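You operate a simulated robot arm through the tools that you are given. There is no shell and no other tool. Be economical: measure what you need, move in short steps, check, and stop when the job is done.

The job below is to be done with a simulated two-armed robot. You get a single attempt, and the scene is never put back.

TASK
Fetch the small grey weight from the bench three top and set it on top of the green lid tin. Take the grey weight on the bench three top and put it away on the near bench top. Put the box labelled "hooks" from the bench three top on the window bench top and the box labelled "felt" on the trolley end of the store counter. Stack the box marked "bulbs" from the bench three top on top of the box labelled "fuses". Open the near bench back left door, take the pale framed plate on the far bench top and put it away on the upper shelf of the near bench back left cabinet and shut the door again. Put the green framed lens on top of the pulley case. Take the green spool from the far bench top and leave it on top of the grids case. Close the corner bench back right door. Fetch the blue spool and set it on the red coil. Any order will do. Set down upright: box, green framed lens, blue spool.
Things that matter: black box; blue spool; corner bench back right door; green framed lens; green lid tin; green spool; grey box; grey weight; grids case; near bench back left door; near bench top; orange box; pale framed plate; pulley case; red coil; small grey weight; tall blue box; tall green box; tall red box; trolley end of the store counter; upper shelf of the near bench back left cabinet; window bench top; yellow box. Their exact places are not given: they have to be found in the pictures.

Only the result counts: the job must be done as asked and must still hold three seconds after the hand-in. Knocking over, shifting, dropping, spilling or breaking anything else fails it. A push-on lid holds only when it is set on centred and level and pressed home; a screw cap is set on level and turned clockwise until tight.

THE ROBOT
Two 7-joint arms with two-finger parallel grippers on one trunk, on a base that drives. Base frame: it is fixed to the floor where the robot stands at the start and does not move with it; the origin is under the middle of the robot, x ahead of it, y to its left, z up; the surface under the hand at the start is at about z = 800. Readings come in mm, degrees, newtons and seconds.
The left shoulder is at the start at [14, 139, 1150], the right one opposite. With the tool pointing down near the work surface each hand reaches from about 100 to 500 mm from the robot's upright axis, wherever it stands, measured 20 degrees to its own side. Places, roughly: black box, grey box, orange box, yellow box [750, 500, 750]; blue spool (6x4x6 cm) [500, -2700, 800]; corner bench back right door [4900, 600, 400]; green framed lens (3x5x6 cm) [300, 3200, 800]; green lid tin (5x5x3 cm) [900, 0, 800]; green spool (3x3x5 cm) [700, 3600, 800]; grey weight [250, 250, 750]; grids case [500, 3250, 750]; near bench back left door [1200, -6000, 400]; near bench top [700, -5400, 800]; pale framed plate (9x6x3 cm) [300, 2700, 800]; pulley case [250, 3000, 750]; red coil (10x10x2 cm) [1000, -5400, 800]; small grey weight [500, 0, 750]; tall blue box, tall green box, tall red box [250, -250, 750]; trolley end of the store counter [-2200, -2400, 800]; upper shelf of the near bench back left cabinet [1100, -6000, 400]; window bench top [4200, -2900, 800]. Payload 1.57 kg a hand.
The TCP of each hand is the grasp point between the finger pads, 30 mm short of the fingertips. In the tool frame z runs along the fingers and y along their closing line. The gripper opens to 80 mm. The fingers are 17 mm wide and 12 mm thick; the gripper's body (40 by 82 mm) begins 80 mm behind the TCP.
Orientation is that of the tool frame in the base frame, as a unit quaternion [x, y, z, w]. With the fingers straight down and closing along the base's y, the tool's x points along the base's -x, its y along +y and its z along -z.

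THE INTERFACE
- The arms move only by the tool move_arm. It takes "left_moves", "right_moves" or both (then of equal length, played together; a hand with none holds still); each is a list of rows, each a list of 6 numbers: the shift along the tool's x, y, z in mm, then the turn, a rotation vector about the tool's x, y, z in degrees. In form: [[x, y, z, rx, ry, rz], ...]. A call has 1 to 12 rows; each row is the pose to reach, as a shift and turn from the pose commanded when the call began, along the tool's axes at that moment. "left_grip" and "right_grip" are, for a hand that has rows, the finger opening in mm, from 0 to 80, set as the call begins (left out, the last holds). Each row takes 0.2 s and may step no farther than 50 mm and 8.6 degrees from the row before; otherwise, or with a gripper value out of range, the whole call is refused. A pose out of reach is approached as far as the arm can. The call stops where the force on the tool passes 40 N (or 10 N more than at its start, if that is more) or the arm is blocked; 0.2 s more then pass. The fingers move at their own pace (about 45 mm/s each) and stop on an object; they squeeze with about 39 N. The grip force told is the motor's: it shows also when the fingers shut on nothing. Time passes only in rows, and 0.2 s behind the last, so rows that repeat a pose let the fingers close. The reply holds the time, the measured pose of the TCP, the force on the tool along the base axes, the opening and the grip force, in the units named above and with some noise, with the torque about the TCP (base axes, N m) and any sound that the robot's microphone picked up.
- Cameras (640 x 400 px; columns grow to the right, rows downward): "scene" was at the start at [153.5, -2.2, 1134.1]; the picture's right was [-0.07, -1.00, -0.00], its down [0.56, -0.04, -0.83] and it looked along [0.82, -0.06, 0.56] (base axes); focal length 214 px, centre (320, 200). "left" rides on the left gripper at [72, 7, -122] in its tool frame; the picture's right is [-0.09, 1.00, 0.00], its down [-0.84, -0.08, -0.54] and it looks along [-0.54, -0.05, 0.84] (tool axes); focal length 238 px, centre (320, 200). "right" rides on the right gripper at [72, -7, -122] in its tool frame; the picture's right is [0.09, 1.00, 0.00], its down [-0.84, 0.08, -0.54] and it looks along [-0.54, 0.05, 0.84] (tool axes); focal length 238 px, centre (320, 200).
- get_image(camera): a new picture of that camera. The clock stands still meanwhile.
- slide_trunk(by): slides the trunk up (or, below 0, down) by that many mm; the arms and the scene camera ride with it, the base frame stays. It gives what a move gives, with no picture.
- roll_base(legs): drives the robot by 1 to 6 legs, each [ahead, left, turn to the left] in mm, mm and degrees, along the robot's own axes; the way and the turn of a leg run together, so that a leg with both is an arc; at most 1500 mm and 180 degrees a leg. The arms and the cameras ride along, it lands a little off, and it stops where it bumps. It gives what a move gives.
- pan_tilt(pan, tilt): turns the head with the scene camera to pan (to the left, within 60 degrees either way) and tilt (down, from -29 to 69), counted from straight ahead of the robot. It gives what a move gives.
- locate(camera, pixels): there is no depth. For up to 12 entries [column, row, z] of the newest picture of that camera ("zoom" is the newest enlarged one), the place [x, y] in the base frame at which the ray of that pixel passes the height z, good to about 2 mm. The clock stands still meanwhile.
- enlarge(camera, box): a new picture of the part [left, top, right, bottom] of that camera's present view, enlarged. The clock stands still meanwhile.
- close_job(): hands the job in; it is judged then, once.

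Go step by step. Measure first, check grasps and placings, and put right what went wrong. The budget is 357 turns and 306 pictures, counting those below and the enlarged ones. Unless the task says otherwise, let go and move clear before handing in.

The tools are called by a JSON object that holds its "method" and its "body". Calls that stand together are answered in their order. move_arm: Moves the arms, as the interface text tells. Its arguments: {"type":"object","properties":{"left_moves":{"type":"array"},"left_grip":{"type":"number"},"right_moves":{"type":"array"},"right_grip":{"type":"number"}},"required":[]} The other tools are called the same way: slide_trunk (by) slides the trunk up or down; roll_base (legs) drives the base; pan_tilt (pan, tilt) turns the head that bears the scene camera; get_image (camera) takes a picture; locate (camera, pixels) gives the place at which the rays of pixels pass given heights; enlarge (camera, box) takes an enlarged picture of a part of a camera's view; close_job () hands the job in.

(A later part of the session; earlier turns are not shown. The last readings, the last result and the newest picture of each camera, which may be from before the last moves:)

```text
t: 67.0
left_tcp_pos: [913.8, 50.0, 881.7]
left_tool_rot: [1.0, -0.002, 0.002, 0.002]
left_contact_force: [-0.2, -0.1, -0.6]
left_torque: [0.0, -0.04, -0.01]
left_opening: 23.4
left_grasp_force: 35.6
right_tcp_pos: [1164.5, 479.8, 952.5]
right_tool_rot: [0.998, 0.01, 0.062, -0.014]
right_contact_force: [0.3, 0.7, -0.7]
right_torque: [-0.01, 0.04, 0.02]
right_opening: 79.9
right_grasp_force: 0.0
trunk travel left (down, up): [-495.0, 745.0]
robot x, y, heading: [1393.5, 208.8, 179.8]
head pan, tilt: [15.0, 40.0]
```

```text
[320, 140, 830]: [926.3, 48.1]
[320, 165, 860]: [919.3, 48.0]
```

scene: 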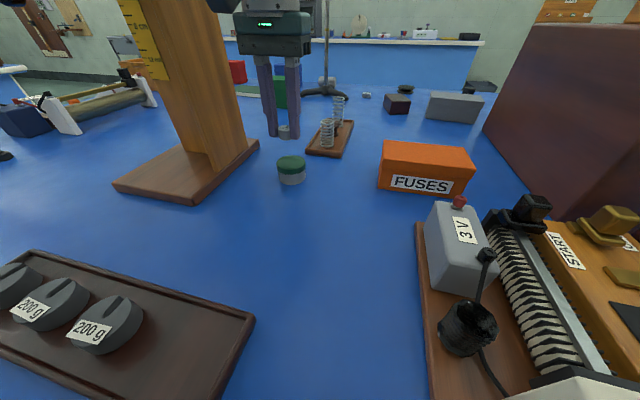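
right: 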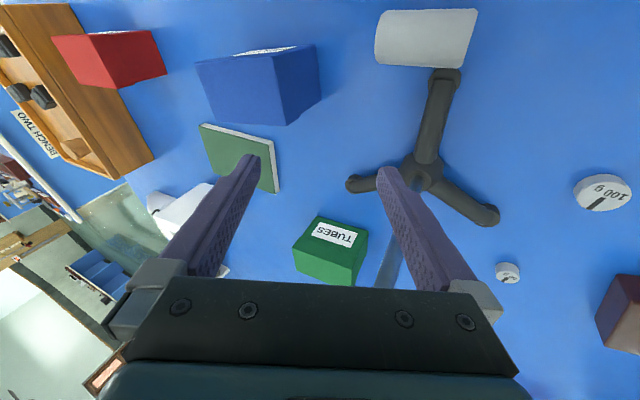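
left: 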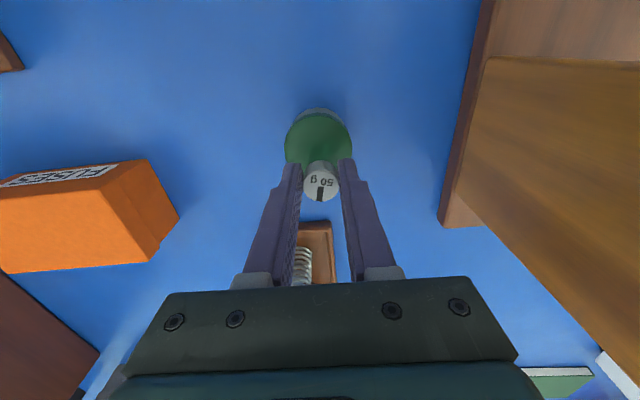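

I measure the lid outline from this wrist view.

{"method": "enlarge", "body": {"camera": "left", "box": [260, 90, 380, 210]}}

{"method": "locate", "body": {"camera": "left", "pixels": [[285, 145, 830], [352, 145, 830], [319, 115, 830], [319, 145, 830], [320, 182, 865], [320, 201, 850]]}}

```text
3.33 times, centred on (320, 150) of left
```

zoom: 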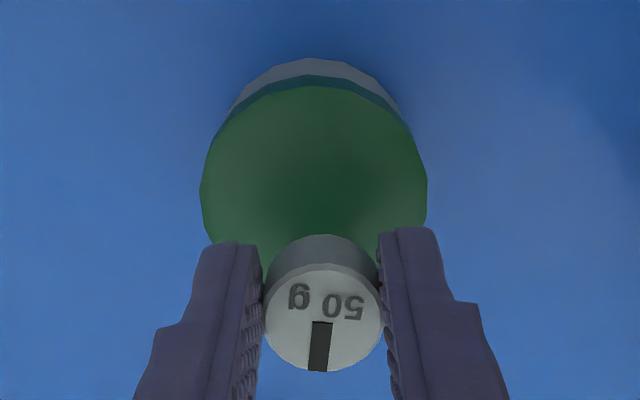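

```text
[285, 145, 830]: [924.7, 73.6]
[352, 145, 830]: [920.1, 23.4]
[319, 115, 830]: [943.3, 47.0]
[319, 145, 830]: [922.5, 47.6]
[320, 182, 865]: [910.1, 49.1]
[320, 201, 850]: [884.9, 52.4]
```

Lid centre ≈ (920,48), weight ≈ (911,50). I shift +8 mm in x and lower gently.

{"method": "move_arm", "body": {"left_moves": [[8, 1, 6, 0, 0, 0], [8, 1, 13, 0, 0, 0], [8, 1, 16, 0, 0, 0], [8, 1, 18, 0, 0, 0], [8, 1, 20, 0, 0, 0]]}}

{"method": "get_image", "body": {"camera": "left"}}

{"method": "enlarge", "body": {"camera": "scene", "box": [240, 110, 360, 190]}}

```text
t: 68.2
left_tcp_pos: [920.9, 48.6, 861.7]
left_tool_rot: [1.0, -0.002, 0.001, 0.002]
left_contact_force: [1.9, -0.3, 4.5]
left_torque: [-0.01, -0.08, -0.01]
left_opening: 23.3
left_grasp_force: 36.1
right_tcp_pos: [1163.3, 480.5, 952.3]
right_tool_rot: [0.998, 0.01, 0.063, -0.013]
right_contact_force: [-0.1, -0.1, 0.0]
right_torque: [0.01, -0.01, -0.02]
right_opening: 79.7
right_grasp_force: 0.2
trunk travel left (down, up): [-495.0, 745.0]
robot x, y, heading: [1391.7, 209.8, 179.7]
head pan, tilt: [15.0, 40.0]
```

```text
270 pictures are left
```

left: 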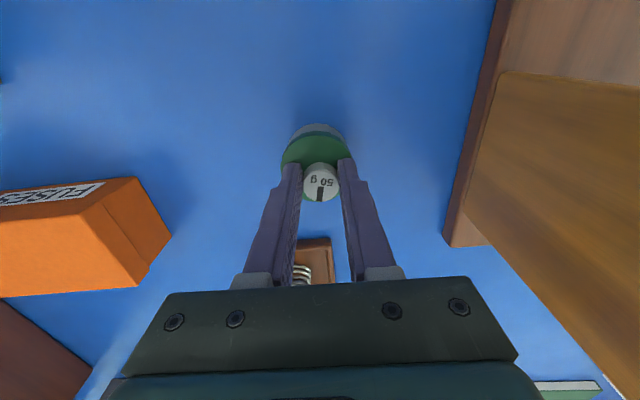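

```text
5.00 times, centred on (300, 150) of scene
```

zoom: 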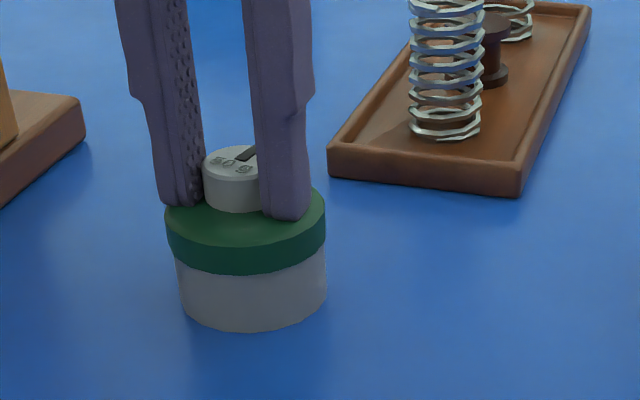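

The weight sits on the lid, about centred (4.5 N contact). Release and lift.

{"method": "move_arm", "body": {"left_moves": [[0, 0, 0, 0, 0, 0], [0, 0, 0, 0, 0, 0], [0, 0, -30, 0, 0, 0], [0, 0, -70, 0, 0, 0], [40, 0, -90, 0, 0, 0], [80, 0, -100, 0, 0, 0], [120, 10, -100, 0, 0, 0], [160, 30, -100, 0, 0, 0]], "left_grip": 50}}

{"method": "enlarge", "body": {"camera": "scene", "box": [240, 110, 360, 190]}}

{"method": "get_image", "body": {"camera": "right"}}

```text
t: 70.0
left_tcp_pos: [1082.2, 18.6, 961.2]
left_tool_rot: [1.0, 0.0, 0.003, 0.003]
left_contact_force: [0.0, -1.0, 0.9]
left_torque: [-0.01, 0.0, 0.01]
left_opening: 50.0
left_grasp_force: 0.0
right_tcp_pos: [1162.9, 480.3, 952.1]
right_tool_rot: [0.998, 0.011, 0.063, -0.013]
right_contact_force: [1.1, -0.1, 0.2]
right_torque: [0.01, 0.02, 0.01]
right_opening: 79.9
right_grasp_force: 0.1
trunk travel left (down, up): [-495.0, 745.0]
robot x, y, heading: [1392.4, 209.4, 179.7]
head pan, tilt: [15.0, 40.0]
```

```text
5.00 times, centred on (300, 150) of scene
```

zoom: 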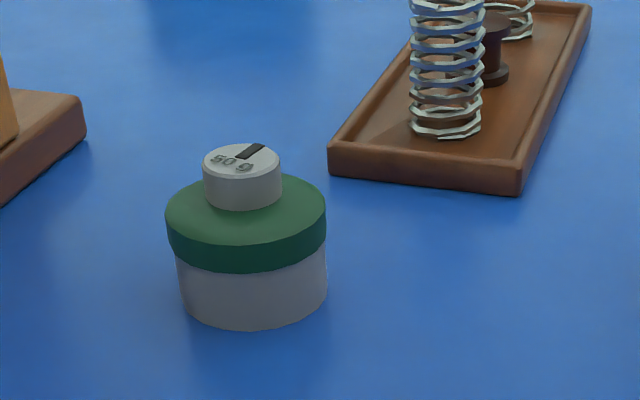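

```text
267 pictures are left
```

right: 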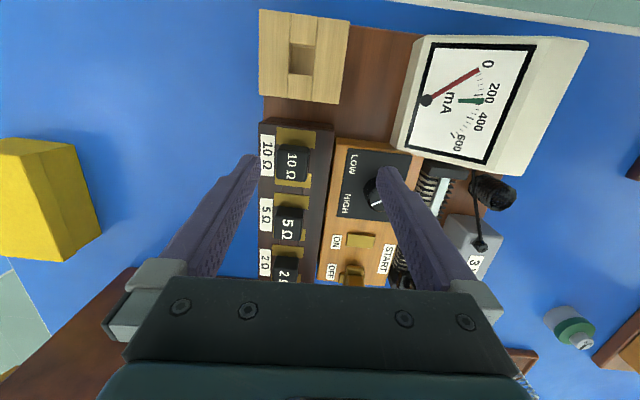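

The 50 g stands on the lid. Next the yellow box: I back off, strafe to y≈650 and look at it.

{"method": "roll_base", "body": {"legs": [[-200, 0, 0], [0, -450, 0]]}}

{"method": "pan_tilt", "body": {"pan": -15, "tilt": 35}}

{"method": "get_image", "body": {"camera": "scene"}}

{"method": "get_image", "body": {"camera": "right"}}

```text
t: 73.9
left_tcp_pos: [1282.4, 468.2, 961.7]
left_tool_rot: [1.0, 0.0, 0.001, 0.0]
left_contact_force: [0.7, 0.3, -0.6]
left_torque: [0.0, 0.01, 0.02]
left_opening: 50.0
left_grasp_force: 0.0
right_tcp_pos: [1363.8, 931.5, 952.9]
right_tool_rot: [0.998, 0.013, 0.063, -0.013]
right_contact_force: [0.6, 0.3, -0.8]
right_torque: [0.01, 0.01, 0.0]
right_opening: 80.0
right_grasp_force: 0.1
trunk travel left (down, up): [-495.0, 745.0]
robot x, y, heading: [1593.4, 659.0, -180.3]
head pan, tilt: [15.0, 40.0]
```

```text
t: 74.8
left_tcp_pos: [1282.6, 467.9, 962.4]
left_tool_rot: [1.0, 0.0, 0.002, 0.002]
left_contact_force: [0.5, 0.5, 0.3]
left_torque: [0.01, -0.02, 0.0]
left_opening: 49.6
left_grasp_force: 0.1
right_tcp_pos: [1362.5, 930.3, 952.5]
right_tool_rot: [0.998, 0.013, 0.063, -0.013]
right_contact_force: [0.1, 0.8, -0.1]
right_torque: [0.01, 0.04, 0.0]
right_opening: 79.7
right_grasp_force: 0.0
trunk travel left (down, up): [-495.0, 745.0]
robot x, y, heading: [1595.8, 660.8, -179.8]
head pan, tilt: [-15.0, 35.0]
```

```text
266 pictures are left
```

scene: 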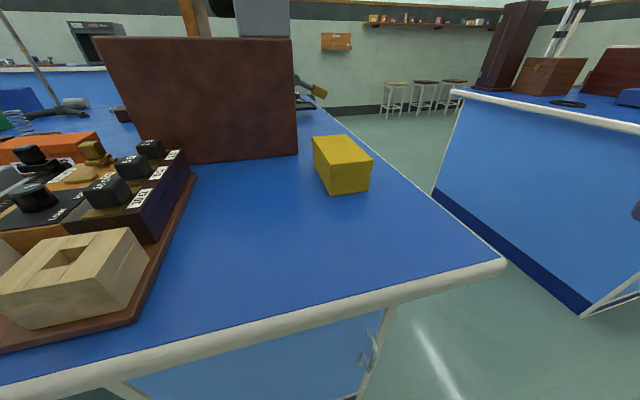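

```text
265 pictures are left
```

right: 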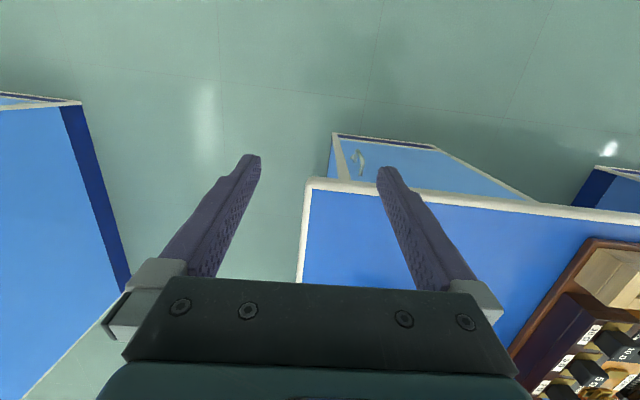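

The yellow box's near end is at (345,175) px. I locate its corners and the bench corner.

{"method": "enlarge", "body": {"camera": "scene", "box": [290, 115, 400, 205]}}

{"method": "locate", "body": {"camera": "scene", "pixels": [[328, 195, 800], [368, 191, 800], [317, 166, 800], [507, 265, 800], [329, 167, 845], [373, 164, 845], [313, 137, 845], [348, 135, 845]]}}

```text
4.44 times, centred on (345, 160) of scene
```

zoom: 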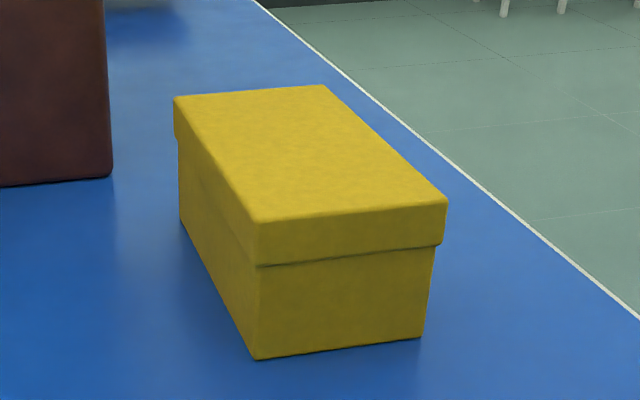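

```text
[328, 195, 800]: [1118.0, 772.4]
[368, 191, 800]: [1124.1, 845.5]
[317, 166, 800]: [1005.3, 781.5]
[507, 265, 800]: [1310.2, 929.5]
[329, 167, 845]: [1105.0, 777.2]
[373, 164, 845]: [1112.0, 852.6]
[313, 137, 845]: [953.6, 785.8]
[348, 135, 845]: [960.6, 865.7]
```

Yellow box: about 138×72×60, yaw ≈4.7°, centre ≈(1052,812), its long side toward me. I'll grasp across its width with the tool tilted 20° forward (for extra reach when stacking). First drive in.

{"method": "roll_base", "body": {"legs": [[170, 0, 0]]}}

{"method": "move_arm", "body": {"right_moves": [[-28, 22, -2, -0.3, -5.4, 1.2], [-56, 45, -4, -0.6, -10.9, 2.5], [-83, 68, -6, -0.9, -16.3, 3.7], [-111, 90, -8, -1.2, -21.8, 5], [-139, 113, -10, -1.5, -27.2, 6.2]]}}

{"method": "get_image", "body": {"camera": "right"}}

```text
t: 76.3
left_tcp_pos: [1112.0, 468.4, 962.4]
left_tool_rot: [1.0, -0.001, 0.001, 0.002]
left_contact_force: [-0.3, -0.5, -0.5]
left_torque: [-0.02, 0.0, 0.02]
left_opening: 50.0
left_grasp_force: 0.1
right_tcp_pos: [1193.3, 930.2, 952.8]
right_tool_rot: [0.998, 0.012, 0.062, -0.014]
right_contact_force: [-0.4, -0.3, 0.6]
right_torque: [0.03, -0.02, 0.04]
right_opening: 80.0
right_grasp_force: 0.1
trunk travel left (down, up): [-495.0, 745.0]
robot x, y, heading: [1426.2, 657.2, -180.0]
head pan, tilt: [-15.0, 35.0]
```

```text
t: 77.5
left_tcp_pos: [1112.4, 468.3, 962.9]
left_tool_rot: [1.0, -0.001, 0.002, 0.002]
left_contact_force: [0.5, -0.5, -0.7]
left_torque: [0.02, 0.01, 0.01]
left_opening: 50.0
left_grasp_force: 0.1
right_tcp_pos: [1058.4, 813.5, 942.2]
right_tool_rot: [0.984, -0.04, -0.175, 0.0]
right_contact_force: [-0.5, -0.2, -0.1]
right_torque: [0.03, -0.02, 0.03]
right_opening: 79.8
right_grasp_force: 0.1
trunk travel left (down, up): [-495.0, 745.0]
robot x, y, heading: [1425.1, 658.7, -179.9]
head pan, tilt: [-15.0, 35.0]
```

```text
263 pictures are left
```

right: 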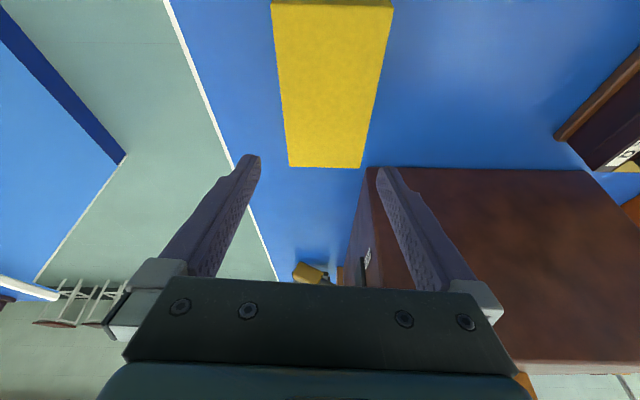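

I locate the box top corners in this wrist view, and the maroon block's edge.

{"method": "locate", "body": {"camera": "right", "pixels": [[272, 4, 860], [393, 5, 860], [288, 167, 860], [362, 167, 860], [290, 166, 850], [371, 168, 950], [368, 255, 800], [345, 262, 800]]}}

{"method": "get_image", "body": {"camera": "scene"}}

```text
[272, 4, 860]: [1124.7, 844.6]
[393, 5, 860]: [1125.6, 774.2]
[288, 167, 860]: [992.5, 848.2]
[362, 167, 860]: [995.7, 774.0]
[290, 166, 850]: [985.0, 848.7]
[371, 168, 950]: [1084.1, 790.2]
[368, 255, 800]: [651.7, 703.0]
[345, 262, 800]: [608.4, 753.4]
```

```text
262 pictures are left
```

scene: 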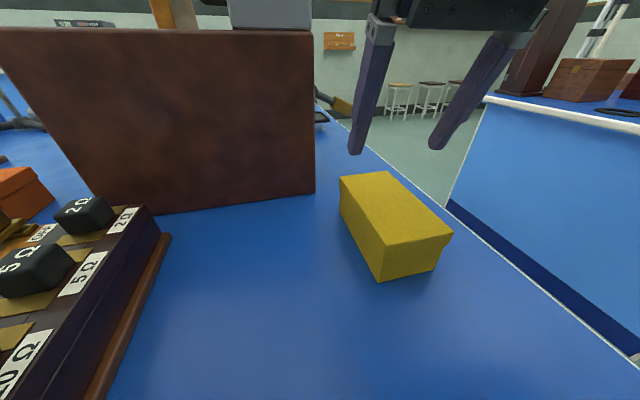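

{"method": "enlarge", "body": {"camera": "scene", "box": [310, 150, 470, 290]}}

```text
2.86 times, centred on (390, 220) of scene
```

zoom: 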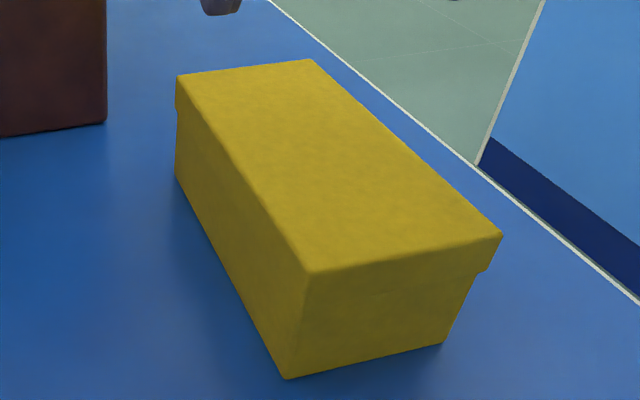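

{"method": "locate", "body": {"camera": "zoom", "pixels": [[289, 378, 800], [443, 343, 800], [178, 176, 800], [313, 272, 860], [503, 234, 860], [177, 76, 860], [313, 59, 860], [106, 122, 800]]}}

```text
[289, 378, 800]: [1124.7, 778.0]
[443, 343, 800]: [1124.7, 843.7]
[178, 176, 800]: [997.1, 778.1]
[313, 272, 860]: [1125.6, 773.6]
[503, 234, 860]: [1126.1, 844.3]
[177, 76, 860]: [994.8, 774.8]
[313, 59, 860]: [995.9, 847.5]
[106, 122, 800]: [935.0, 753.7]
```

Precise: box axis-aligned, centre (1060,810), 131×72, top z 860. I correct the yaw and come just above.

{"method": "move_arm", "body": {"right_moves": [[9, 2, 22, -0.8, 0, -2.2], [18, 3.3, 43, -1.6, 0, -4.4]], "right_grip": 80}}

{"method": "get_image", "body": {"camera": "right"}}

{"method": "enlarge", "body": {"camera": "scene", "box": [310, 90, 470, 290]}}

```text
t: 78.1
left_tcp_pos: [1112.2, 468.5, 961.7]
left_tool_rot: [1.0, -0.001, 0.002, 0.002]
left_contact_force: [-0.3, 0.2, -0.2]
left_torque: [0.01, 0.02, 0.01]
left_opening: 50.1
left_grasp_force: 0.0
right_tcp_pos: [1060.4, 810.3, 896.6]
right_tool_rot: [0.985, 0.001, -0.174, 0.006]
right_contact_force: [0.3, 0.6, -0.2]
right_torque: [0.02, 0.01, 0.02]
right_opening: 80.0
right_grasp_force: 0.0
trunk travel left (down, up): [-495.0, 745.0]
robot x, y, heading: [1421.9, 657.8, -180.0]
head pan, tilt: [-15.0, 35.0]
```

```text
260 pictures are left
```

right: 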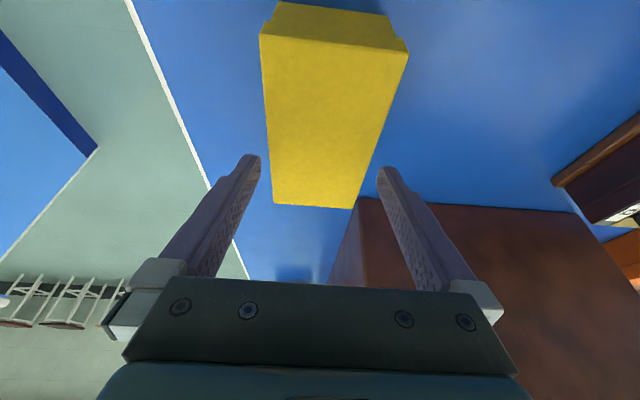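

```text
2.00 times, centred on (390, 190) of scene
```

zoom: 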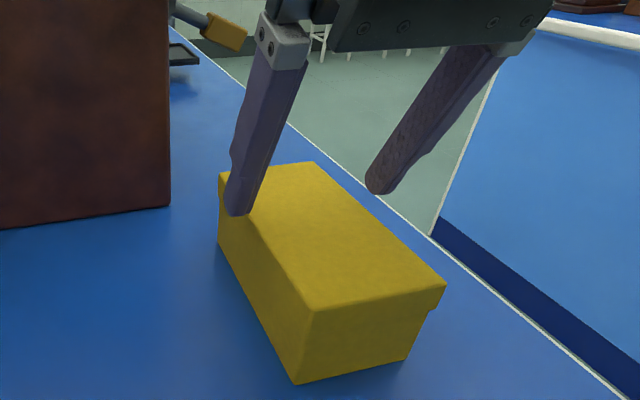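

{"method": "locate", "body": {"camera": "right", "pixels": [[261, 37, 860], [408, 54, 860], [274, 204, 860], [352, 208, 860], [266, 120, 860], [386, 120, 860]]}}

```text
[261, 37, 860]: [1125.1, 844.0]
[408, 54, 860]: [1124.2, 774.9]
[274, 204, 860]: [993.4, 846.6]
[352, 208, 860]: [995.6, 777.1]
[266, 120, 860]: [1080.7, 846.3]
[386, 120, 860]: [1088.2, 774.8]
```

The hand is centred over the box (y 774.9–844–846). Descend.

{"method": "move_arm", "body": {"right_moves": [[6.2, 0, 16.9, 0, 0, 0], [12.5, 0, 33.8, 0, 0, 0], [18.7, 0, 50.7, 0, 0, 0]]}}

{"method": "get_image", "body": {"camera": "right"}}

```text
t: 78.9
left_tcp_pos: [1113.4, 468.7, 961.4]
left_tool_rot: [1.0, -0.001, 0.002, 0.002]
left_contact_force: [-0.6, -0.2, -0.6]
left_torque: [-0.02, -0.01, -0.01]
left_opening: 50.2
left_grasp_force: 0.0
right_tcp_pos: [1059.8, 809.6, 841.6]
right_tool_rot: [0.985, 0.001, -0.174, 0.006]
right_contact_force: [0.0, 0.5, 0.1]
right_torque: [-0.02, 0.0, 0.0]
right_opening: 79.6
right_grasp_force: 0.0
trunk travel left (down, up): [-495.0, 745.0]
robot x, y, heading: [1422.0, 659.3, -180.0]
head pan, tilt: [-15.0, 35.0]
```

```text
258 pictures are left
```

right: 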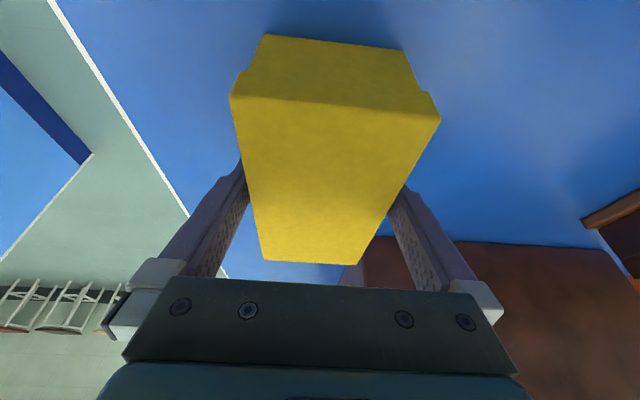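

Fingers straddle the box without contact. Grip and lift.

{"method": "move_arm", "body": {"right_moves": [[0, 0, 0, 0, 0, 0], [0, 0, 0, 0, 0, 0], [0, 0, 0, 0, 0, 0], [-14, 0, -38, 0, 0, 0], [-28, 0, -75, 0, 0, 0], [-42, 0, -113, 0, 0, 0]], "right_grip": 0}}

{"method": "get_image", "body": {"camera": "right"}}

{"method": "get_image", "body": {"camera": "scene"}}

```text
t: 80.3
left_tcp_pos: [1111.8, 469.3, 961.5]
left_tool_rot: [1.0, -0.001, 0.001, 0.001]
left_contact_force: [-1.0, 0.1, -0.7]
left_torque: [-0.02, -0.01, 0.01]
left_opening: 50.1
left_grasp_force: 0.1
right_tcp_pos: [1058.5, 811.4, 964.2]
right_tool_rot: [0.985, 0.0, -0.174, 0.006]
right_contact_force: [-0.4, -0.8, -2.2]
right_torque: [0.02, -0.01, 0.03]
right_opening: 69.4
right_grasp_force: 39.2
trunk travel left (down, up): [-495.0, 745.0]
robot x, y, heading: [1429.3, 659.9, -180.0]
head pan, tilt: [-15.0, 35.0]
```

```text
257 pictures are left
```

right: 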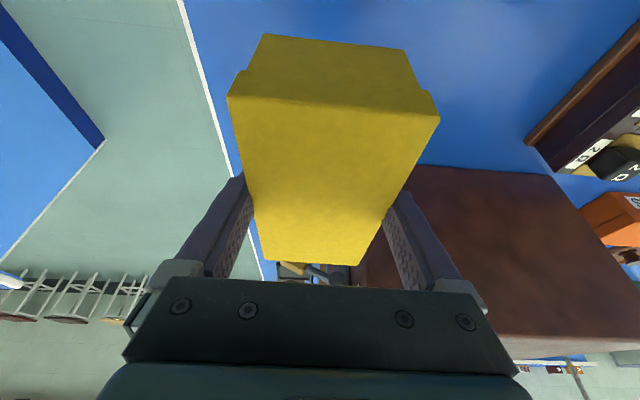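

```text
256 pictures are left
```

scene: 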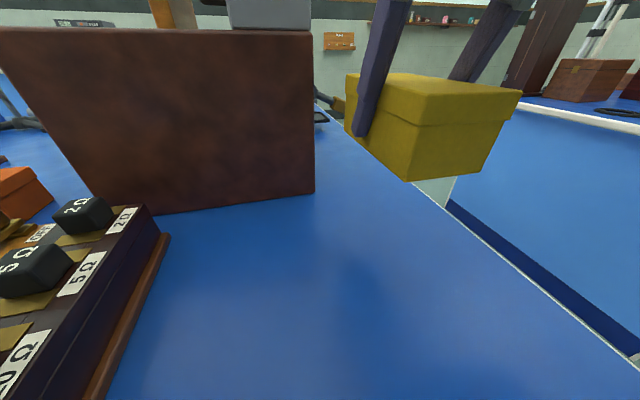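

The yellow box is held level (69 mm). I pull the left hand back, raise the trunk, and move over to face the fuses box.

{"method": "move_arm", "body": {"left_moves": [[40, 0, 0, 0, 0, 0], [80, 0, 0, 0, 0, 0]]}}

{"method": "slide_trunk", "body": {"by": 60}}

{"method": "roll_base", "body": {"legs": [[-180, 0, 0], [0, 537, 0], [150, 0, 0]]}}

{"method": "pan_tilt", "body": {"pan": -10, "tilt": 40}}

{"method": "get_image", "body": {"camera": "scene"}}

```text
t: 80.9
left_tcp_pos: [1198.1, 466.8, 952.8]
left_tool_rot: [1.0, 0.004, 0.028, 0.008]
left_contact_force: [0.7, 0.2, -0.2]
left_torque: [0.0, 0.04, -0.02]
left_opening: 50.1
left_grasp_force: 0.0
right_tcp_pos: [1058.9, 810.7, 963.0]
right_tool_rot: [0.985, 0.0, -0.173, 0.006]
right_contact_force: [-0.8, 1.0, -1.5]
right_torque: [0.01, -0.01, 0.0]
right_opening: 69.7
right_grasp_force: 38.9
trunk travel left (down, up): [-495.0, 745.0]
robot x, y, heading: [1421.7, 659.5, -179.7]
head pan, tilt: [-15.0, 35.0]
```

```text
t: 81.9
left_tcp_pos: [1197.3, 466.5, 1012.6]
left_tool_rot: [1.0, 0.002, 0.025, 0.008]
left_contact_force: [-0.9, -0.1, -0.7]
left_torque: [-0.03, -0.02, 0.01]
left_opening: 50.4
left_grasp_force: 0.1
right_tcp_pos: [1060.1, 810.5, 1023.9]
right_tool_rot: [0.985, 0.0, -0.174, 0.006]
right_contact_force: [0.0, -0.1, -1.6]
right_torque: [-0.01, 0.04, 0.04]
right_opening: 69.5
right_grasp_force: 38.6
trunk travel left (down, up): [-555.0, 685.0]
robot x, y, heading: [1423.0, 655.7, -179.7]
head pan, tilt: [-15.0, 35.0]
```

```text
t: 87.1
left_tcp_pos: [1227.2, -65.5, 1012.4]
left_tool_rot: [1.0, -0.004, 0.021, 0.01]
left_contact_force: [0.0, 0.5, 0.1]
left_torque: [0.0, 0.02, -0.03]
left_opening: 50.4
left_grasp_force: 0.1
right_tcp_pos: [1087.3, 276.8, 1022.9]
right_tool_rot: [0.985, 0.001, -0.175, 0.007]
right_contact_force: [-0.1, 0.5, -1.0]
right_torque: [0.0, -0.01, 0.03]
right_opening: 69.4
right_grasp_force: 39.3
trunk travel left (down, up): [-555.0, 685.0]
robot x, y, heading: [1449.7, 125.0, -179.9]
head pan, tilt: [-15.0, 35.0]
```

```text
t: 87.7
left_tcp_pos: [1228.6, -66.5, 1011.9]
left_tool_rot: [1.0, -0.005, 0.024, 0.01]
left_contact_force: [0.0, -0.1, -0.5]
left_torque: [-0.02, 0.02, 0.04]
left_opening: 50.2
left_grasp_force: 0.1
right_tcp_pos: [1087.6, 277.6, 1023.3]
right_tool_rot: [0.985, 0.0, -0.174, 0.005]
right_contact_force: [-0.3, -0.7, -1.9]
right_torque: [0.02, -0.02, 0.02]
right_opening: 69.7
right_grasp_force: 39.2
trunk travel left (down, up): [-555.0, 685.0]
robot x, y, heading: [1452.1, 128.3, -179.9]
head pan, tilt: [-10.0, 40.0]
```

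```text
255 pictures are left
```

scene: 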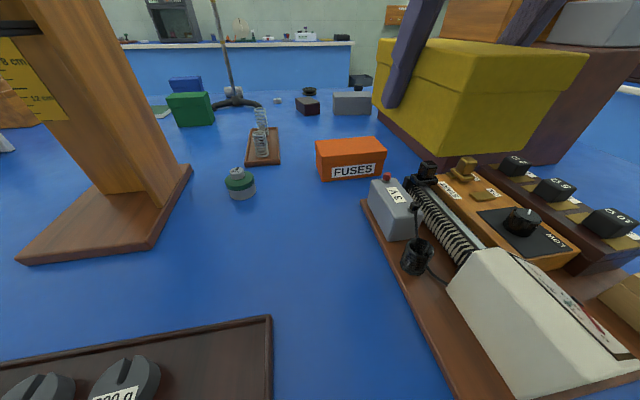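

Fuses box in clear view. I measure it.

{"method": "enlarge", "body": {"camera": "scene", "box": [300, 125, 404, 190]}}

```text
6.15 times, centred on (352, 158) of scene
```

zoom: 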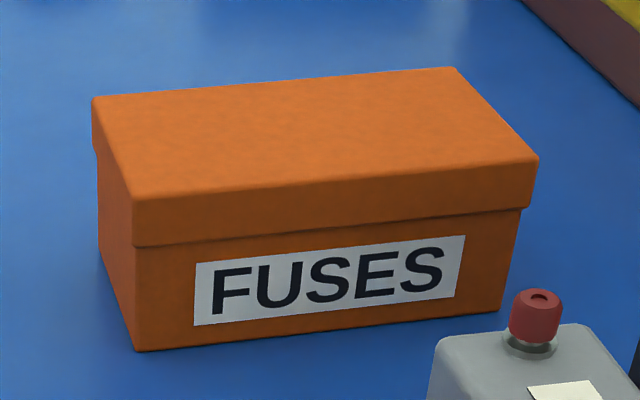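

{"method": "locate", "body": {"camera": "zoom", "pixels": [[137, 351, 800], [497, 311, 800], [133, 200, 860], [539, 157, 860], [94, 97, 860], [454, 67, 860], [133, 200, 850], [539, 157, 850], [94, 97, 850], [454, 67, 850]]}}

```text
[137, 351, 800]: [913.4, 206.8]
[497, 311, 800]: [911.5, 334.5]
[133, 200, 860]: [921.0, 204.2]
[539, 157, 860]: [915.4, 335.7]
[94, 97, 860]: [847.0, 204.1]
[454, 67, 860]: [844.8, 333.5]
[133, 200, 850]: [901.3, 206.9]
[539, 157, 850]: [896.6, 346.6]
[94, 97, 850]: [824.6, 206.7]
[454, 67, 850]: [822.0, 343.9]
```

Fuses box: centre (880,270), top ≈858–860, axis-aligned. I drive 60 ahead and bring the yellow box above it.

{"method": "roll_base", "body": {"legs": [[60, 0, 0]]}}

{"method": "move_arm", "body": {"right_moves": [[-37, 2, 13, 0, 0, 0], [-74, 4, 26, 0, 0, 0], [-111, 6, 40, 0, 0, 0], [-126, 8, 75, 0, 0, 0], [-116, 8, 108, 0, 0, 0], [-106, 8, 140, 0, 0, 0]]}}

{"method": "get_image", "body": {"camera": "right"}}

{"method": "get_image", "body": {"camera": "scene"}}

```text
t: 88.7
left_tcp_pos: [1167.4, -66.2, 1012.9]
left_tool_rot: [1.0, -0.004, 0.025, 0.01]
left_contact_force: [-0.2, -0.3, -0.8]
left_torque: [0.01, 0.0, 0.03]
left_opening: 50.1
left_grasp_force: 0.0
right_tcp_pos: [1027.8, 276.8, 1023.4]
right_tool_rot: [0.985, 0.0, -0.175, 0.006]
right_contact_force: [0.2, 0.1, -1.3]
right_torque: [0.0, -0.02, 0.0]
right_opening: 69.8
right_grasp_force: 39.1
trunk travel left (down, up): [-555.0, 685.0]
robot x, y, heading: [1393.6, 122.3, -180.2]
head pan, tilt: [-10.0, 40.0]
```

```text
t: 90.1
left_tcp_pos: [1169.5, -66.8, 1011.8]
left_tool_rot: [1.0, -0.005, 0.024, 0.012]
left_contact_force: [-0.4, 0.2, 0.2]
left_torque: [-0.01, -0.04, 0.01]
left_opening: 49.8
left_grasp_force: 0.0
right_tcp_pos: [881.9, 266.0, 928.5]
right_tool_rot: [0.985, 0.001, -0.175, 0.006]
right_contact_force: [-0.3, -0.2, -2.0]
right_torque: [0.01, -0.01, 0.0]
right_opening: 69.9
right_grasp_force: 38.7
trunk travel left (down, up): [-555.0, 685.0]
robot x, y, heading: [1395.4, 120.7, -179.8]
head pan, tilt: [-10.0, 40.0]
```

```text
253 pictures are left
```

right: 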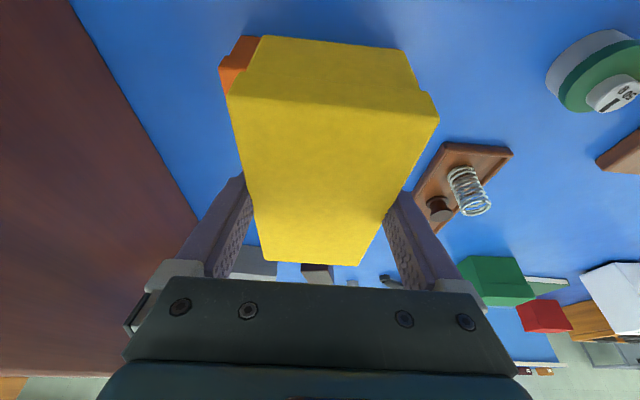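

```text
252 pictures are left
```

scene: 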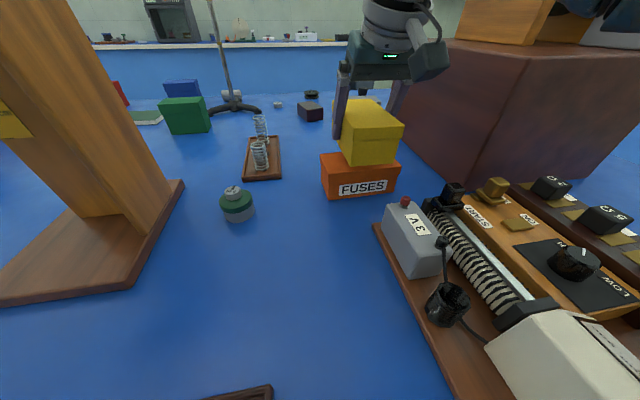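

Positioned over the fuses box (y 4 mm short). Lower with small steps.

{"method": "move_arm", "body": {"right_moves": [[5, -4, 14, 0, 0, 0], [7, -4, 19, 0, 0, 0], [8.3, -4, 22.5, 0, 0, 0], [9.3, -4, 25.3, 0, 0, 0], [10, -4, 27, 0, 0, 0]]}}

{"method": "enlarge", "body": {"camera": "scene", "box": [300, 80, 440, 210]}}

```text
t: 91.3
left_tcp_pos: [1168.6, -67.8, 1011.7]
left_tool_rot: [1.0, -0.005, 0.025, 0.009]
left_contact_force: [0.4, 1.3, 0.4]
left_torque: [0.02, -0.03, 0.0]
left_opening: 49.9
left_grasp_force: 0.0
right_tcp_pos: [879.7, 271.0, 901.0]
right_tool_rot: [0.984, 0.002, -0.177, 0.006]
right_contact_force: [7.3, -2.4, 20.1]
right_torque: [0.65, -0.72, -0.26]
right_opening: 69.9
right_grasp_force: 39.1
trunk travel left (down, up): [-555.0, 685.0]
robot x, y, heading: [1395.6, 122.7, -179.8]
head pan, tilt: [-10.0, 40.0]
```

```text
3.08 times, centred on (370, 145) of scene
```

zoom: 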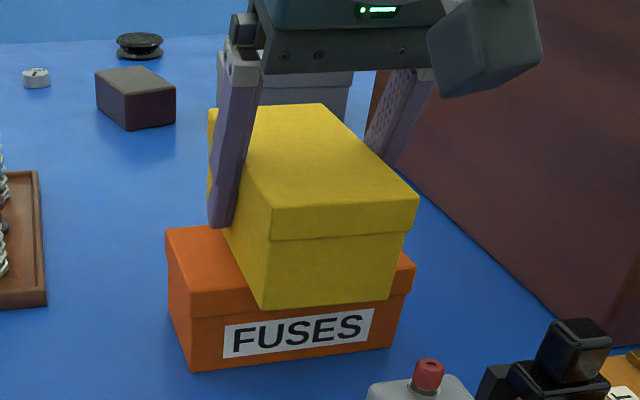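

Seated (20 N). Ease, open and lift away straight up.

{"method": "move_arm", "body": {"right_moves": [[-0.5, 0, -1.3, 0, 0, 0], [-0.5, 0, -1.3, 0, 0, 0], [-0.5, 0, -1.3, 0, 0, 0], [-8, 0, -21, 0, 0, 0], [-20, 0, -53, 0, 0, 0], [-35, 0, -95, 0, 0, 0], [2, 0, -110, 0, 0, 0], [40, 0, -124, 0, 0, 0], [78, 0, -138, 0, 0, 0]], "right_grip": 80}}

{"method": "enlarge", "body": {"camera": "scene", "box": [200, 80, 440, 230]}}

```text
t: 93.3
left_tcp_pos: [1168.6, -66.3, 1012.2]
left_tool_rot: [1.0, -0.004, 0.023, 0.012]
left_contact_force: [-0.1, 0.6, -0.1]
left_torque: [-0.01, 0.0, 0.02]
left_opening: 50.0
left_grasp_force: 0.0
right_tcp_pos: [1003.0, 273.0, 1002.1]
right_tool_rot: [0.985, 0.0, -0.172, 0.005]
right_contact_force: [-0.1, -0.6, 0.0]
right_torque: [-0.01, 0.02, -0.01]
right_opening: 80.2
right_grasp_force: 0.1
trunk travel left (down, up): [-555.0, 685.0]
robot x, y, heading: [1391.2, 124.4, -179.9]
head pan, tilt: [-10.0, 40.0]
```

```text
2.67 times, centred on (320, 155) of scene
```

zoom: 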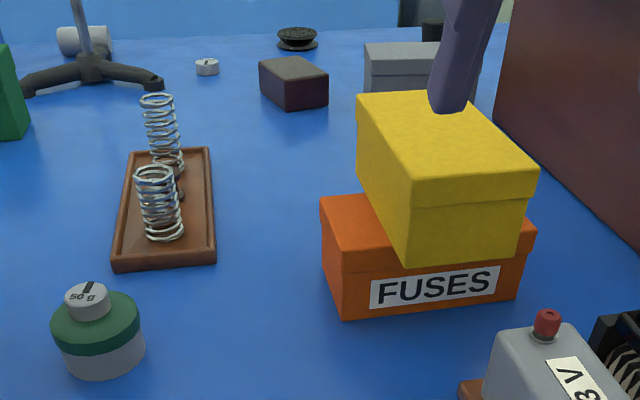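

Both stacks stand well. Both hands are free, so I go close the corner bench door next: tuck the right hand, back off, turn round and drive along the aisle.

{"method": "move_arm", "body": {"right_moves": [[26, -22, -10, 0, 4, 0], [52, -44, -19, 0, 8, 0], [78, -66, -29, 0, 12, 0], [105, -88, -38, 0, 16, 0], [131, -110, -48, 0, 20, 0]]}}

{"method": "roll_base", "body": {"legs": [[-320, 0, 0], [0, 0, 180], [0, -1500, 0], [0, -60, 0], [1500, 0, 0]]}}

{"method": "pan_tilt", "body": {"pan": 20, "tilt": 20}}

{"method": "get_image", "body": {"camera": "scene"}}

```text
t: 94.5
left_tcp_pos: [1168.6, -66.6, 1012.1]
left_tool_rot: [1.0, -0.005, 0.024, 0.011]
left_contact_force: [-1.0, -0.5, 0.1]
left_torque: [0.0, 0.05, -0.01]
left_opening: 49.9
left_grasp_force: 0.1
right_tcp_pos: [1140.4, 384.0, 1000.8]
right_tool_rot: [1.0, 0.001, 0.0, 0.005]
right_contact_force: [0.5, 0.1, -0.3]
right_torque: [0.0, 0.01, -0.02]
right_opening: 80.1
right_grasp_force: 0.0
trunk travel left (down, up): [-555.0, 685.0]
robot x, y, heading: [1392.0, 127.7, -179.7]
head pan, tilt: [-10.0, 40.0]
```

```text
t: 118.7
left_tcp_pos: [3439.3, -1229.8, 1011.9]
left_tool_rot: [-0.01, 1.0, 0.01, -0.024]
left_contact_force: [-0.3, -0.7, -0.5]
left_torque: [0.02, -0.02, -0.02]
left_opening: 50.0
left_grasp_force: 0.1
right_tcp_pos: [3479.8, -1679.2, 1001.2]
right_tool_rot: [-0.016, 1.0, 0.005, 0.0]
right_contact_force: [0.8, -0.9, 0.6]
right_torque: [0.0, 0.02, 0.01]
right_opening: 80.0
right_grasp_force: 0.0
trunk travel left (down, up): [-555.0, 685.0]
robot x, y, heading: [3219.7, -1433.7, 1.7]
head pan, tilt: [-10.0, 40.0]
```

```text
t: 119.7
left_tcp_pos: [3438.3, -1230.2, 1011.5]
left_tool_rot: [-0.01, 1.0, 0.01, -0.025]
left_contact_force: [-0.1, -0.5, 0.0]
left_torque: [-0.01, -0.01, 0.02]
left_opening: 49.8
left_grasp_force: 0.1
right_tcp_pos: [3479.7, -1679.9, 1001.0]
right_tool_rot: [-0.016, 1.0, 0.006, 0.0]
right_contact_force: [-0.8, 0.4, -0.6]
right_torque: [0.01, 0.0, 0.0]
right_opening: 80.0
right_grasp_force: 0.1
trunk travel left (down, up): [-555.0, 685.0]
robot x, y, heading: [3220.0, -1428.6, 1.7]
head pan, tilt: [20.0, 20.0]
```

```text
249 pictures are left
```

scene: 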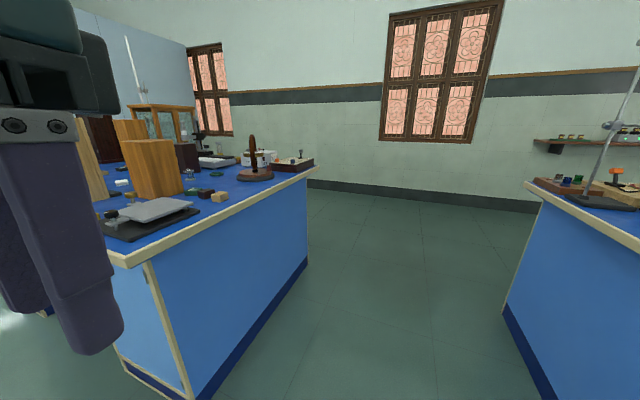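

{"method": "locate", "body": {"camera": "scene", "pixels": [[122, 266, 800], [317, 167, 800], [306, 263, 0], [215, 395, 0], [540, 182, 800], [505, 310, 0], [430, 196, 0], [320, 180, 0]]}}

```text
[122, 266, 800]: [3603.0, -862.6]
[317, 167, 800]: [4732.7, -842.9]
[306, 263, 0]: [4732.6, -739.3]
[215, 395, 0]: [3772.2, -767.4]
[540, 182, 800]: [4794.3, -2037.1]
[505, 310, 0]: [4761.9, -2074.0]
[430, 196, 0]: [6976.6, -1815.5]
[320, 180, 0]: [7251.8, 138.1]
```

Corner bench occupies x 3600–4735, y above -850. I drive past it, strafe behind and turn to face its back.

{"method": "roll_base", "body": {"legs": [[0, 0, -1.7], [1500, 0, 0], [950, 0, 0], [0, 1500, 0], [0, 0, 180]]}}

{"method": "pan_tilt", "body": {"pan": -20, "tilt": 30}}

{"method": "get_image", "body": {"camera": "scene"}}

```text
t: 146.5
left_tcp_pos: [5455.4, -135.7, 1011.5]
left_tool_rot: [1.0, 0.015, 0.024, 0.01]
left_contact_force: [0.4, 0.0, 0.1]
left_torque: [0.01, 0.02, -0.01]
left_opening: 49.9
left_grasp_force: 0.1
right_tcp_pos: [5411.8, 311.9, 1000.7]
right_tool_rot: [1.0, 0.021, 0.001, 0.006]
right_contact_force: [0.7, 0.7, -0.6]
right_torque: [0.01, 0.03, -0.03]
right_opening: 80.0
right_grasp_force: 0.0
trunk travel left (down, up): [-555.0, 685.0]
robot x, y, heading: [5670.6, 65.8, -177.7]
head pan, tilt: [20.0, 20.0]
```

```text
t: 147.6
left_tcp_pos: [5456.3, -136.2, 1012.1]
left_tool_rot: [1.0, 0.014, 0.025, 0.01]
left_contact_force: [0.5, -0.5, 0.2]
left_torque: [0.0, 0.02, -0.02]
left_opening: 49.9
left_grasp_force: 0.1
right_tcp_pos: [5410.9, 312.2, 1002.2]
right_tool_rot: [1.0, 0.021, 0.0, 0.006]
right_contact_force: [-0.9, 1.0, 0.4]
right_torque: [0.01, 0.02, 0.02]
right_opening: 79.9
right_grasp_force: 0.1
trunk travel left (down, up): [-555.0, 685.0]
robot x, y, heading: [5673.8, 65.2, -177.8]
head pan, tilt: [-20.0, 30.0]
```

```text
248 pictures are left
```

scene: 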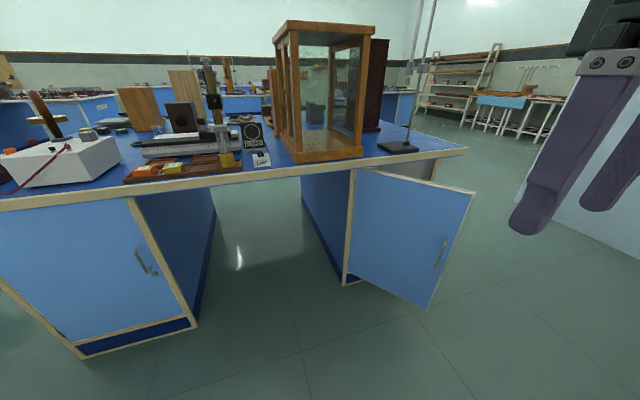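

The back right door stands open: hinge at px ≈(350,220), free edge (472,195)–(430,308). I measure it.

{"method": "locate", "body": {"camera": "scene", "pixels": [[342, 286, 0], [345, 287, 80], [428, 309, 80], [475, 193, 740], [360, 170, 740], [441, 252, 450], [467, 150, 800], [195, 328, 0], [82, 358, 0], [145, 262, 450], [302, 165, 800]]}}

{"method": "enlarge", "body": {"camera": "scene", "box": [290, 130, 490, 330]}}

```text
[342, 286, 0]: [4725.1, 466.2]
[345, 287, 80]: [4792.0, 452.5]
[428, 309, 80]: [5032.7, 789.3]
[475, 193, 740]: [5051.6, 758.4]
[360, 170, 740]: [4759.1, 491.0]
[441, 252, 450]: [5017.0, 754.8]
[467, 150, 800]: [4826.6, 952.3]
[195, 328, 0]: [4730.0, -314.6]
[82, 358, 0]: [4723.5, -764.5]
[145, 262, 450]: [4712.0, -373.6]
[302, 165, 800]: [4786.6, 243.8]
```

```text
2.00 times, centred on (390, 230) of scene
```

zoom: 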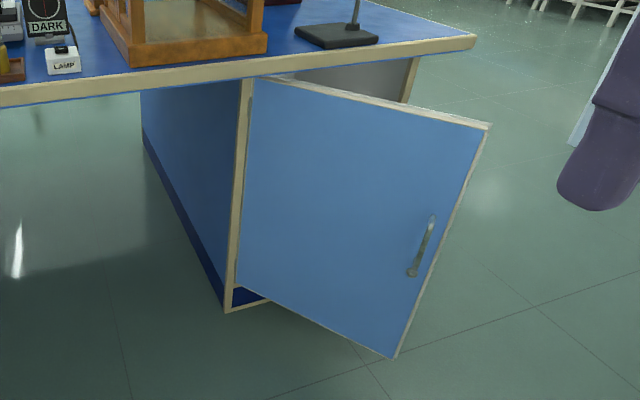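

Door: hinge ≈(4735,478), free edge ≈(5040,775), 44° open, cabinet face x≈4730. I lower the trunk and point the right hand forward, fingers shut, to push it.

{"method": "slide_trunk", "body": {"by": -400}}

{"method": "move_arm", "body": {"right_moves": [[-17, 0, 0, 0, -8.2, 0], [-34, 0, 0, 0, -16.4, 0], [-51, 0, 0, 0, -24.6, 0], [-68, 0, 0, 0, -32.8, 0], [-85, 0, 0, 0, -41, 0], [-102, 0, 0, 0, -49.2, 0], [-119, 0, 0, 0, -57.4, 0], [-136, 0, 0, 0, -65.6, 0], [-153, 0, 0, 0, -73.8, 0], [-170, 0, 0, 0, -82, 0], [-187, 0, 0, 0, -90, 0]], "right_grip": 0}}

{"method": "get_image", "body": {"camera": "scene"}}

```text
t: 151.4
left_tcp_pos: [5456.6, -136.5, 612.0]
left_tool_rot: [1.0, 0.014, 0.025, 0.01]
left_contact_force: [-0.1, -0.5, -0.4]
left_torque: [-0.02, 0.04, -0.02]
left_opening: 49.7
left_grasp_force: 0.1
right_tcp_pos: [5410.7, 312.1, 601.6]
right_tool_rot: [1.0, 0.022, 0.001, 0.006]
right_contact_force: [-0.6, 0.1, -0.3]
right_torque: [0.03, 0.01, 0.01]
right_opening: 80.2
right_grasp_force: 0.1
trunk travel left (down, up): [-155.0, 1085.0]
robot x, y, heading: [5673.6, 59.5, -177.9]
head pan, tilt: [-20.0, 30.0]
```

```text
t: 153.8
left_tcp_pos: [5456.0, -138.0, 611.8]
left_tool_rot: [1.0, 0.015, 0.025, 0.01]
left_contact_force: [0.2, 0.2, 0.2]
left_torque: [0.01, -0.04, 0.03]
left_opening: 50.2
left_grasp_force: 0.1
right_tcp_pos: [5223.9, 304.8, 600.6]
right_tool_rot: [-0.707, -0.01, 0.707, -0.02]
right_contact_force: [1.1, -0.6, 1.0]
right_torque: [0.01, 0.02, 0.01]
right_opening: 0.1
right_grasp_force: 21.4
right hand out of reach, approached as far as the arm can: row 6
trunk travel left (down, up): [-155.0, 1085.0]
robot x, y, heading: [5674.0, 63.5, -177.8]
head pan, tilt: [-20.0, 30.0]
```

```text
246 pictures are left
```

scene: 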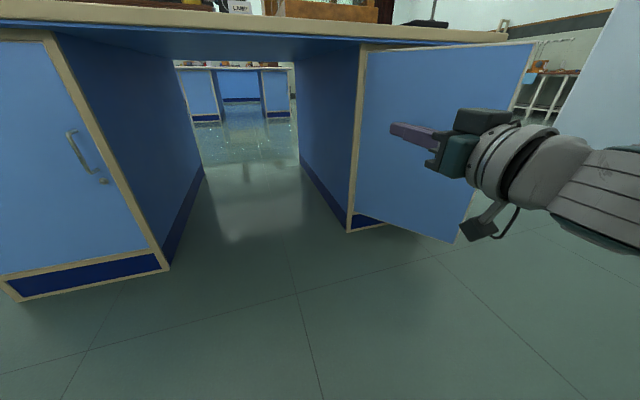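

Hand points forward at (5224,305,600). I strafe right to line up near the free edge, then push ahead.

{"method": "roll_base", "body": {"legs": [[0, 0, -2.2], [0, -445, 0], [200, 0, 0], [120, -40, 0]]}}

{"method": "get_image", "body": {"camera": "scene"}}

```text
t: 157.8
left_tcp_pos: [5291.2, 314.2, 610.7]
left_tool_rot: [1.0, -0.007, 0.024, 0.01]
left_contact_force: [-0.8, 0.2, 0.1]
left_torque: [-0.01, -0.04, 0.02]
left_opening: 50.3
left_grasp_force: 0.2
right_tcp_pos: [5075.7, 768.7, 603.0]
right_tool_rot: [-0.706, 0.009, 0.708, 0.003]
right_contact_force: [0.0, 1.0, 0.6]
right_torque: [0.02, -0.06, 0.02]
right_opening: 0.0
right_grasp_force: 21.5
trunk travel left (down, up): [-155.0, 1085.0]
robot x, y, heading: [5516.6, 501.9, 179.9]
head pan, tilt: [-20.0, 30.0]
stopped in leg 3: the force on the tool passed its limit at 66 N (the readings are from after the stop); the commanded pose is now the measured one
```

```text
245 pictures are left
```

scene: 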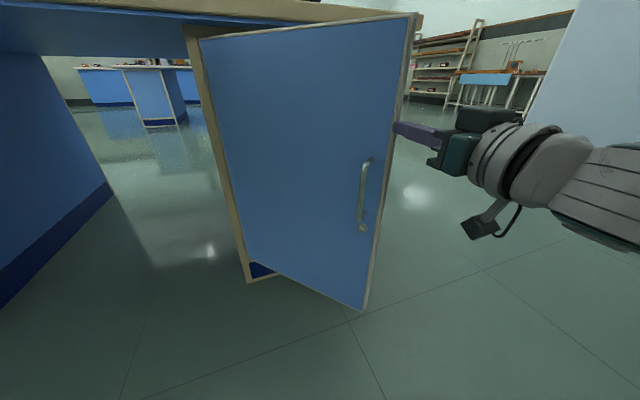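

The fingertips touched the very edge of the door. I back off, shift left 55 mm and approach the face, then push with the arm.

{"method": "roll_base", "body": {"legs": [[-40, 0, 0], [0, 60, 0], [80, 0, 0]]}}

{"method": "move_arm", "body": {"right_moves": [[0, -1, 10, 0, 0, 0], [0, -2, 20, 0, 0, 0], [0, -4, 32, 0, 0, 0], [0, -6, 46, 0, 0, 0], [0, -8, 60, 0, 0, 0], [0, -11, 75, 0, 0, 0], [0, -14, 90, 0, 0, 0], [0, -17, 105, 0, 0, 0], [0, -20, 120, 0, 0, 0], [0, -23, 135, 0, 0, 0], [0, -26, 150, 0, 0, 0], [0, -29, 165, 0, 0, 0]]}}

{"method": "get_image", "body": {"camera": "scene"}}

```text
t: 160.0
left_tcp_pos: [5252.1, 251.9, 612.8]
left_tool_rot: [1.0, -0.007, 0.024, 0.012]
left_contact_force: [0.7, 0.0, 0.1]
left_torque: [0.05, 0.0, 0.03]
left_opening: 50.0
left_grasp_force: 0.0
right_tcp_pos: [5039.6, 706.4, 602.0]
right_tool_rot: [-0.707, 0.01, 0.707, 0.003]
right_contact_force: [0.2, 0.4, -0.7]
right_torque: [0.0, -0.02, 0.01]
right_opening: 0.1
right_grasp_force: 20.9
trunk travel left (down, up): [-155.0, 1085.0]
robot x, y, heading: [5479.5, 446.8, 179.9]
head pan, tilt: [-20.0, 30.0]
```

```text
t: 162.6
left_tcp_pos: [5251.6, 252.4, 611.0]
left_tool_rot: [1.0, -0.007, 0.024, 0.01]
left_contact_force: [0.0, -0.3, 1.0]
left_torque: [0.0, 0.01, 0.0]
left_opening: 50.1
left_grasp_force: 0.2
right_tcp_pos: [4873.9, 739.6, 602.5]
right_tool_rot: [-0.706, 0.01, 0.708, 0.002]
right_contact_force: [-0.8, 0.3, -0.8]
right_torque: [-0.02, -0.02, 0.0]
right_opening: 0.0
right_grasp_force: 21.9
trunk travel left (down, up): [-155.0, 1085.0]
robot x, y, heading: [5478.3, 444.0, 179.6]
head pan, tilt: [-20.0, 30.0]
```

```text
244 pictures are left
```

scene: 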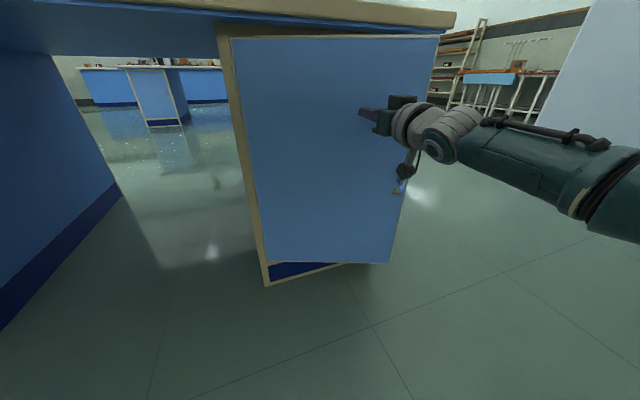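

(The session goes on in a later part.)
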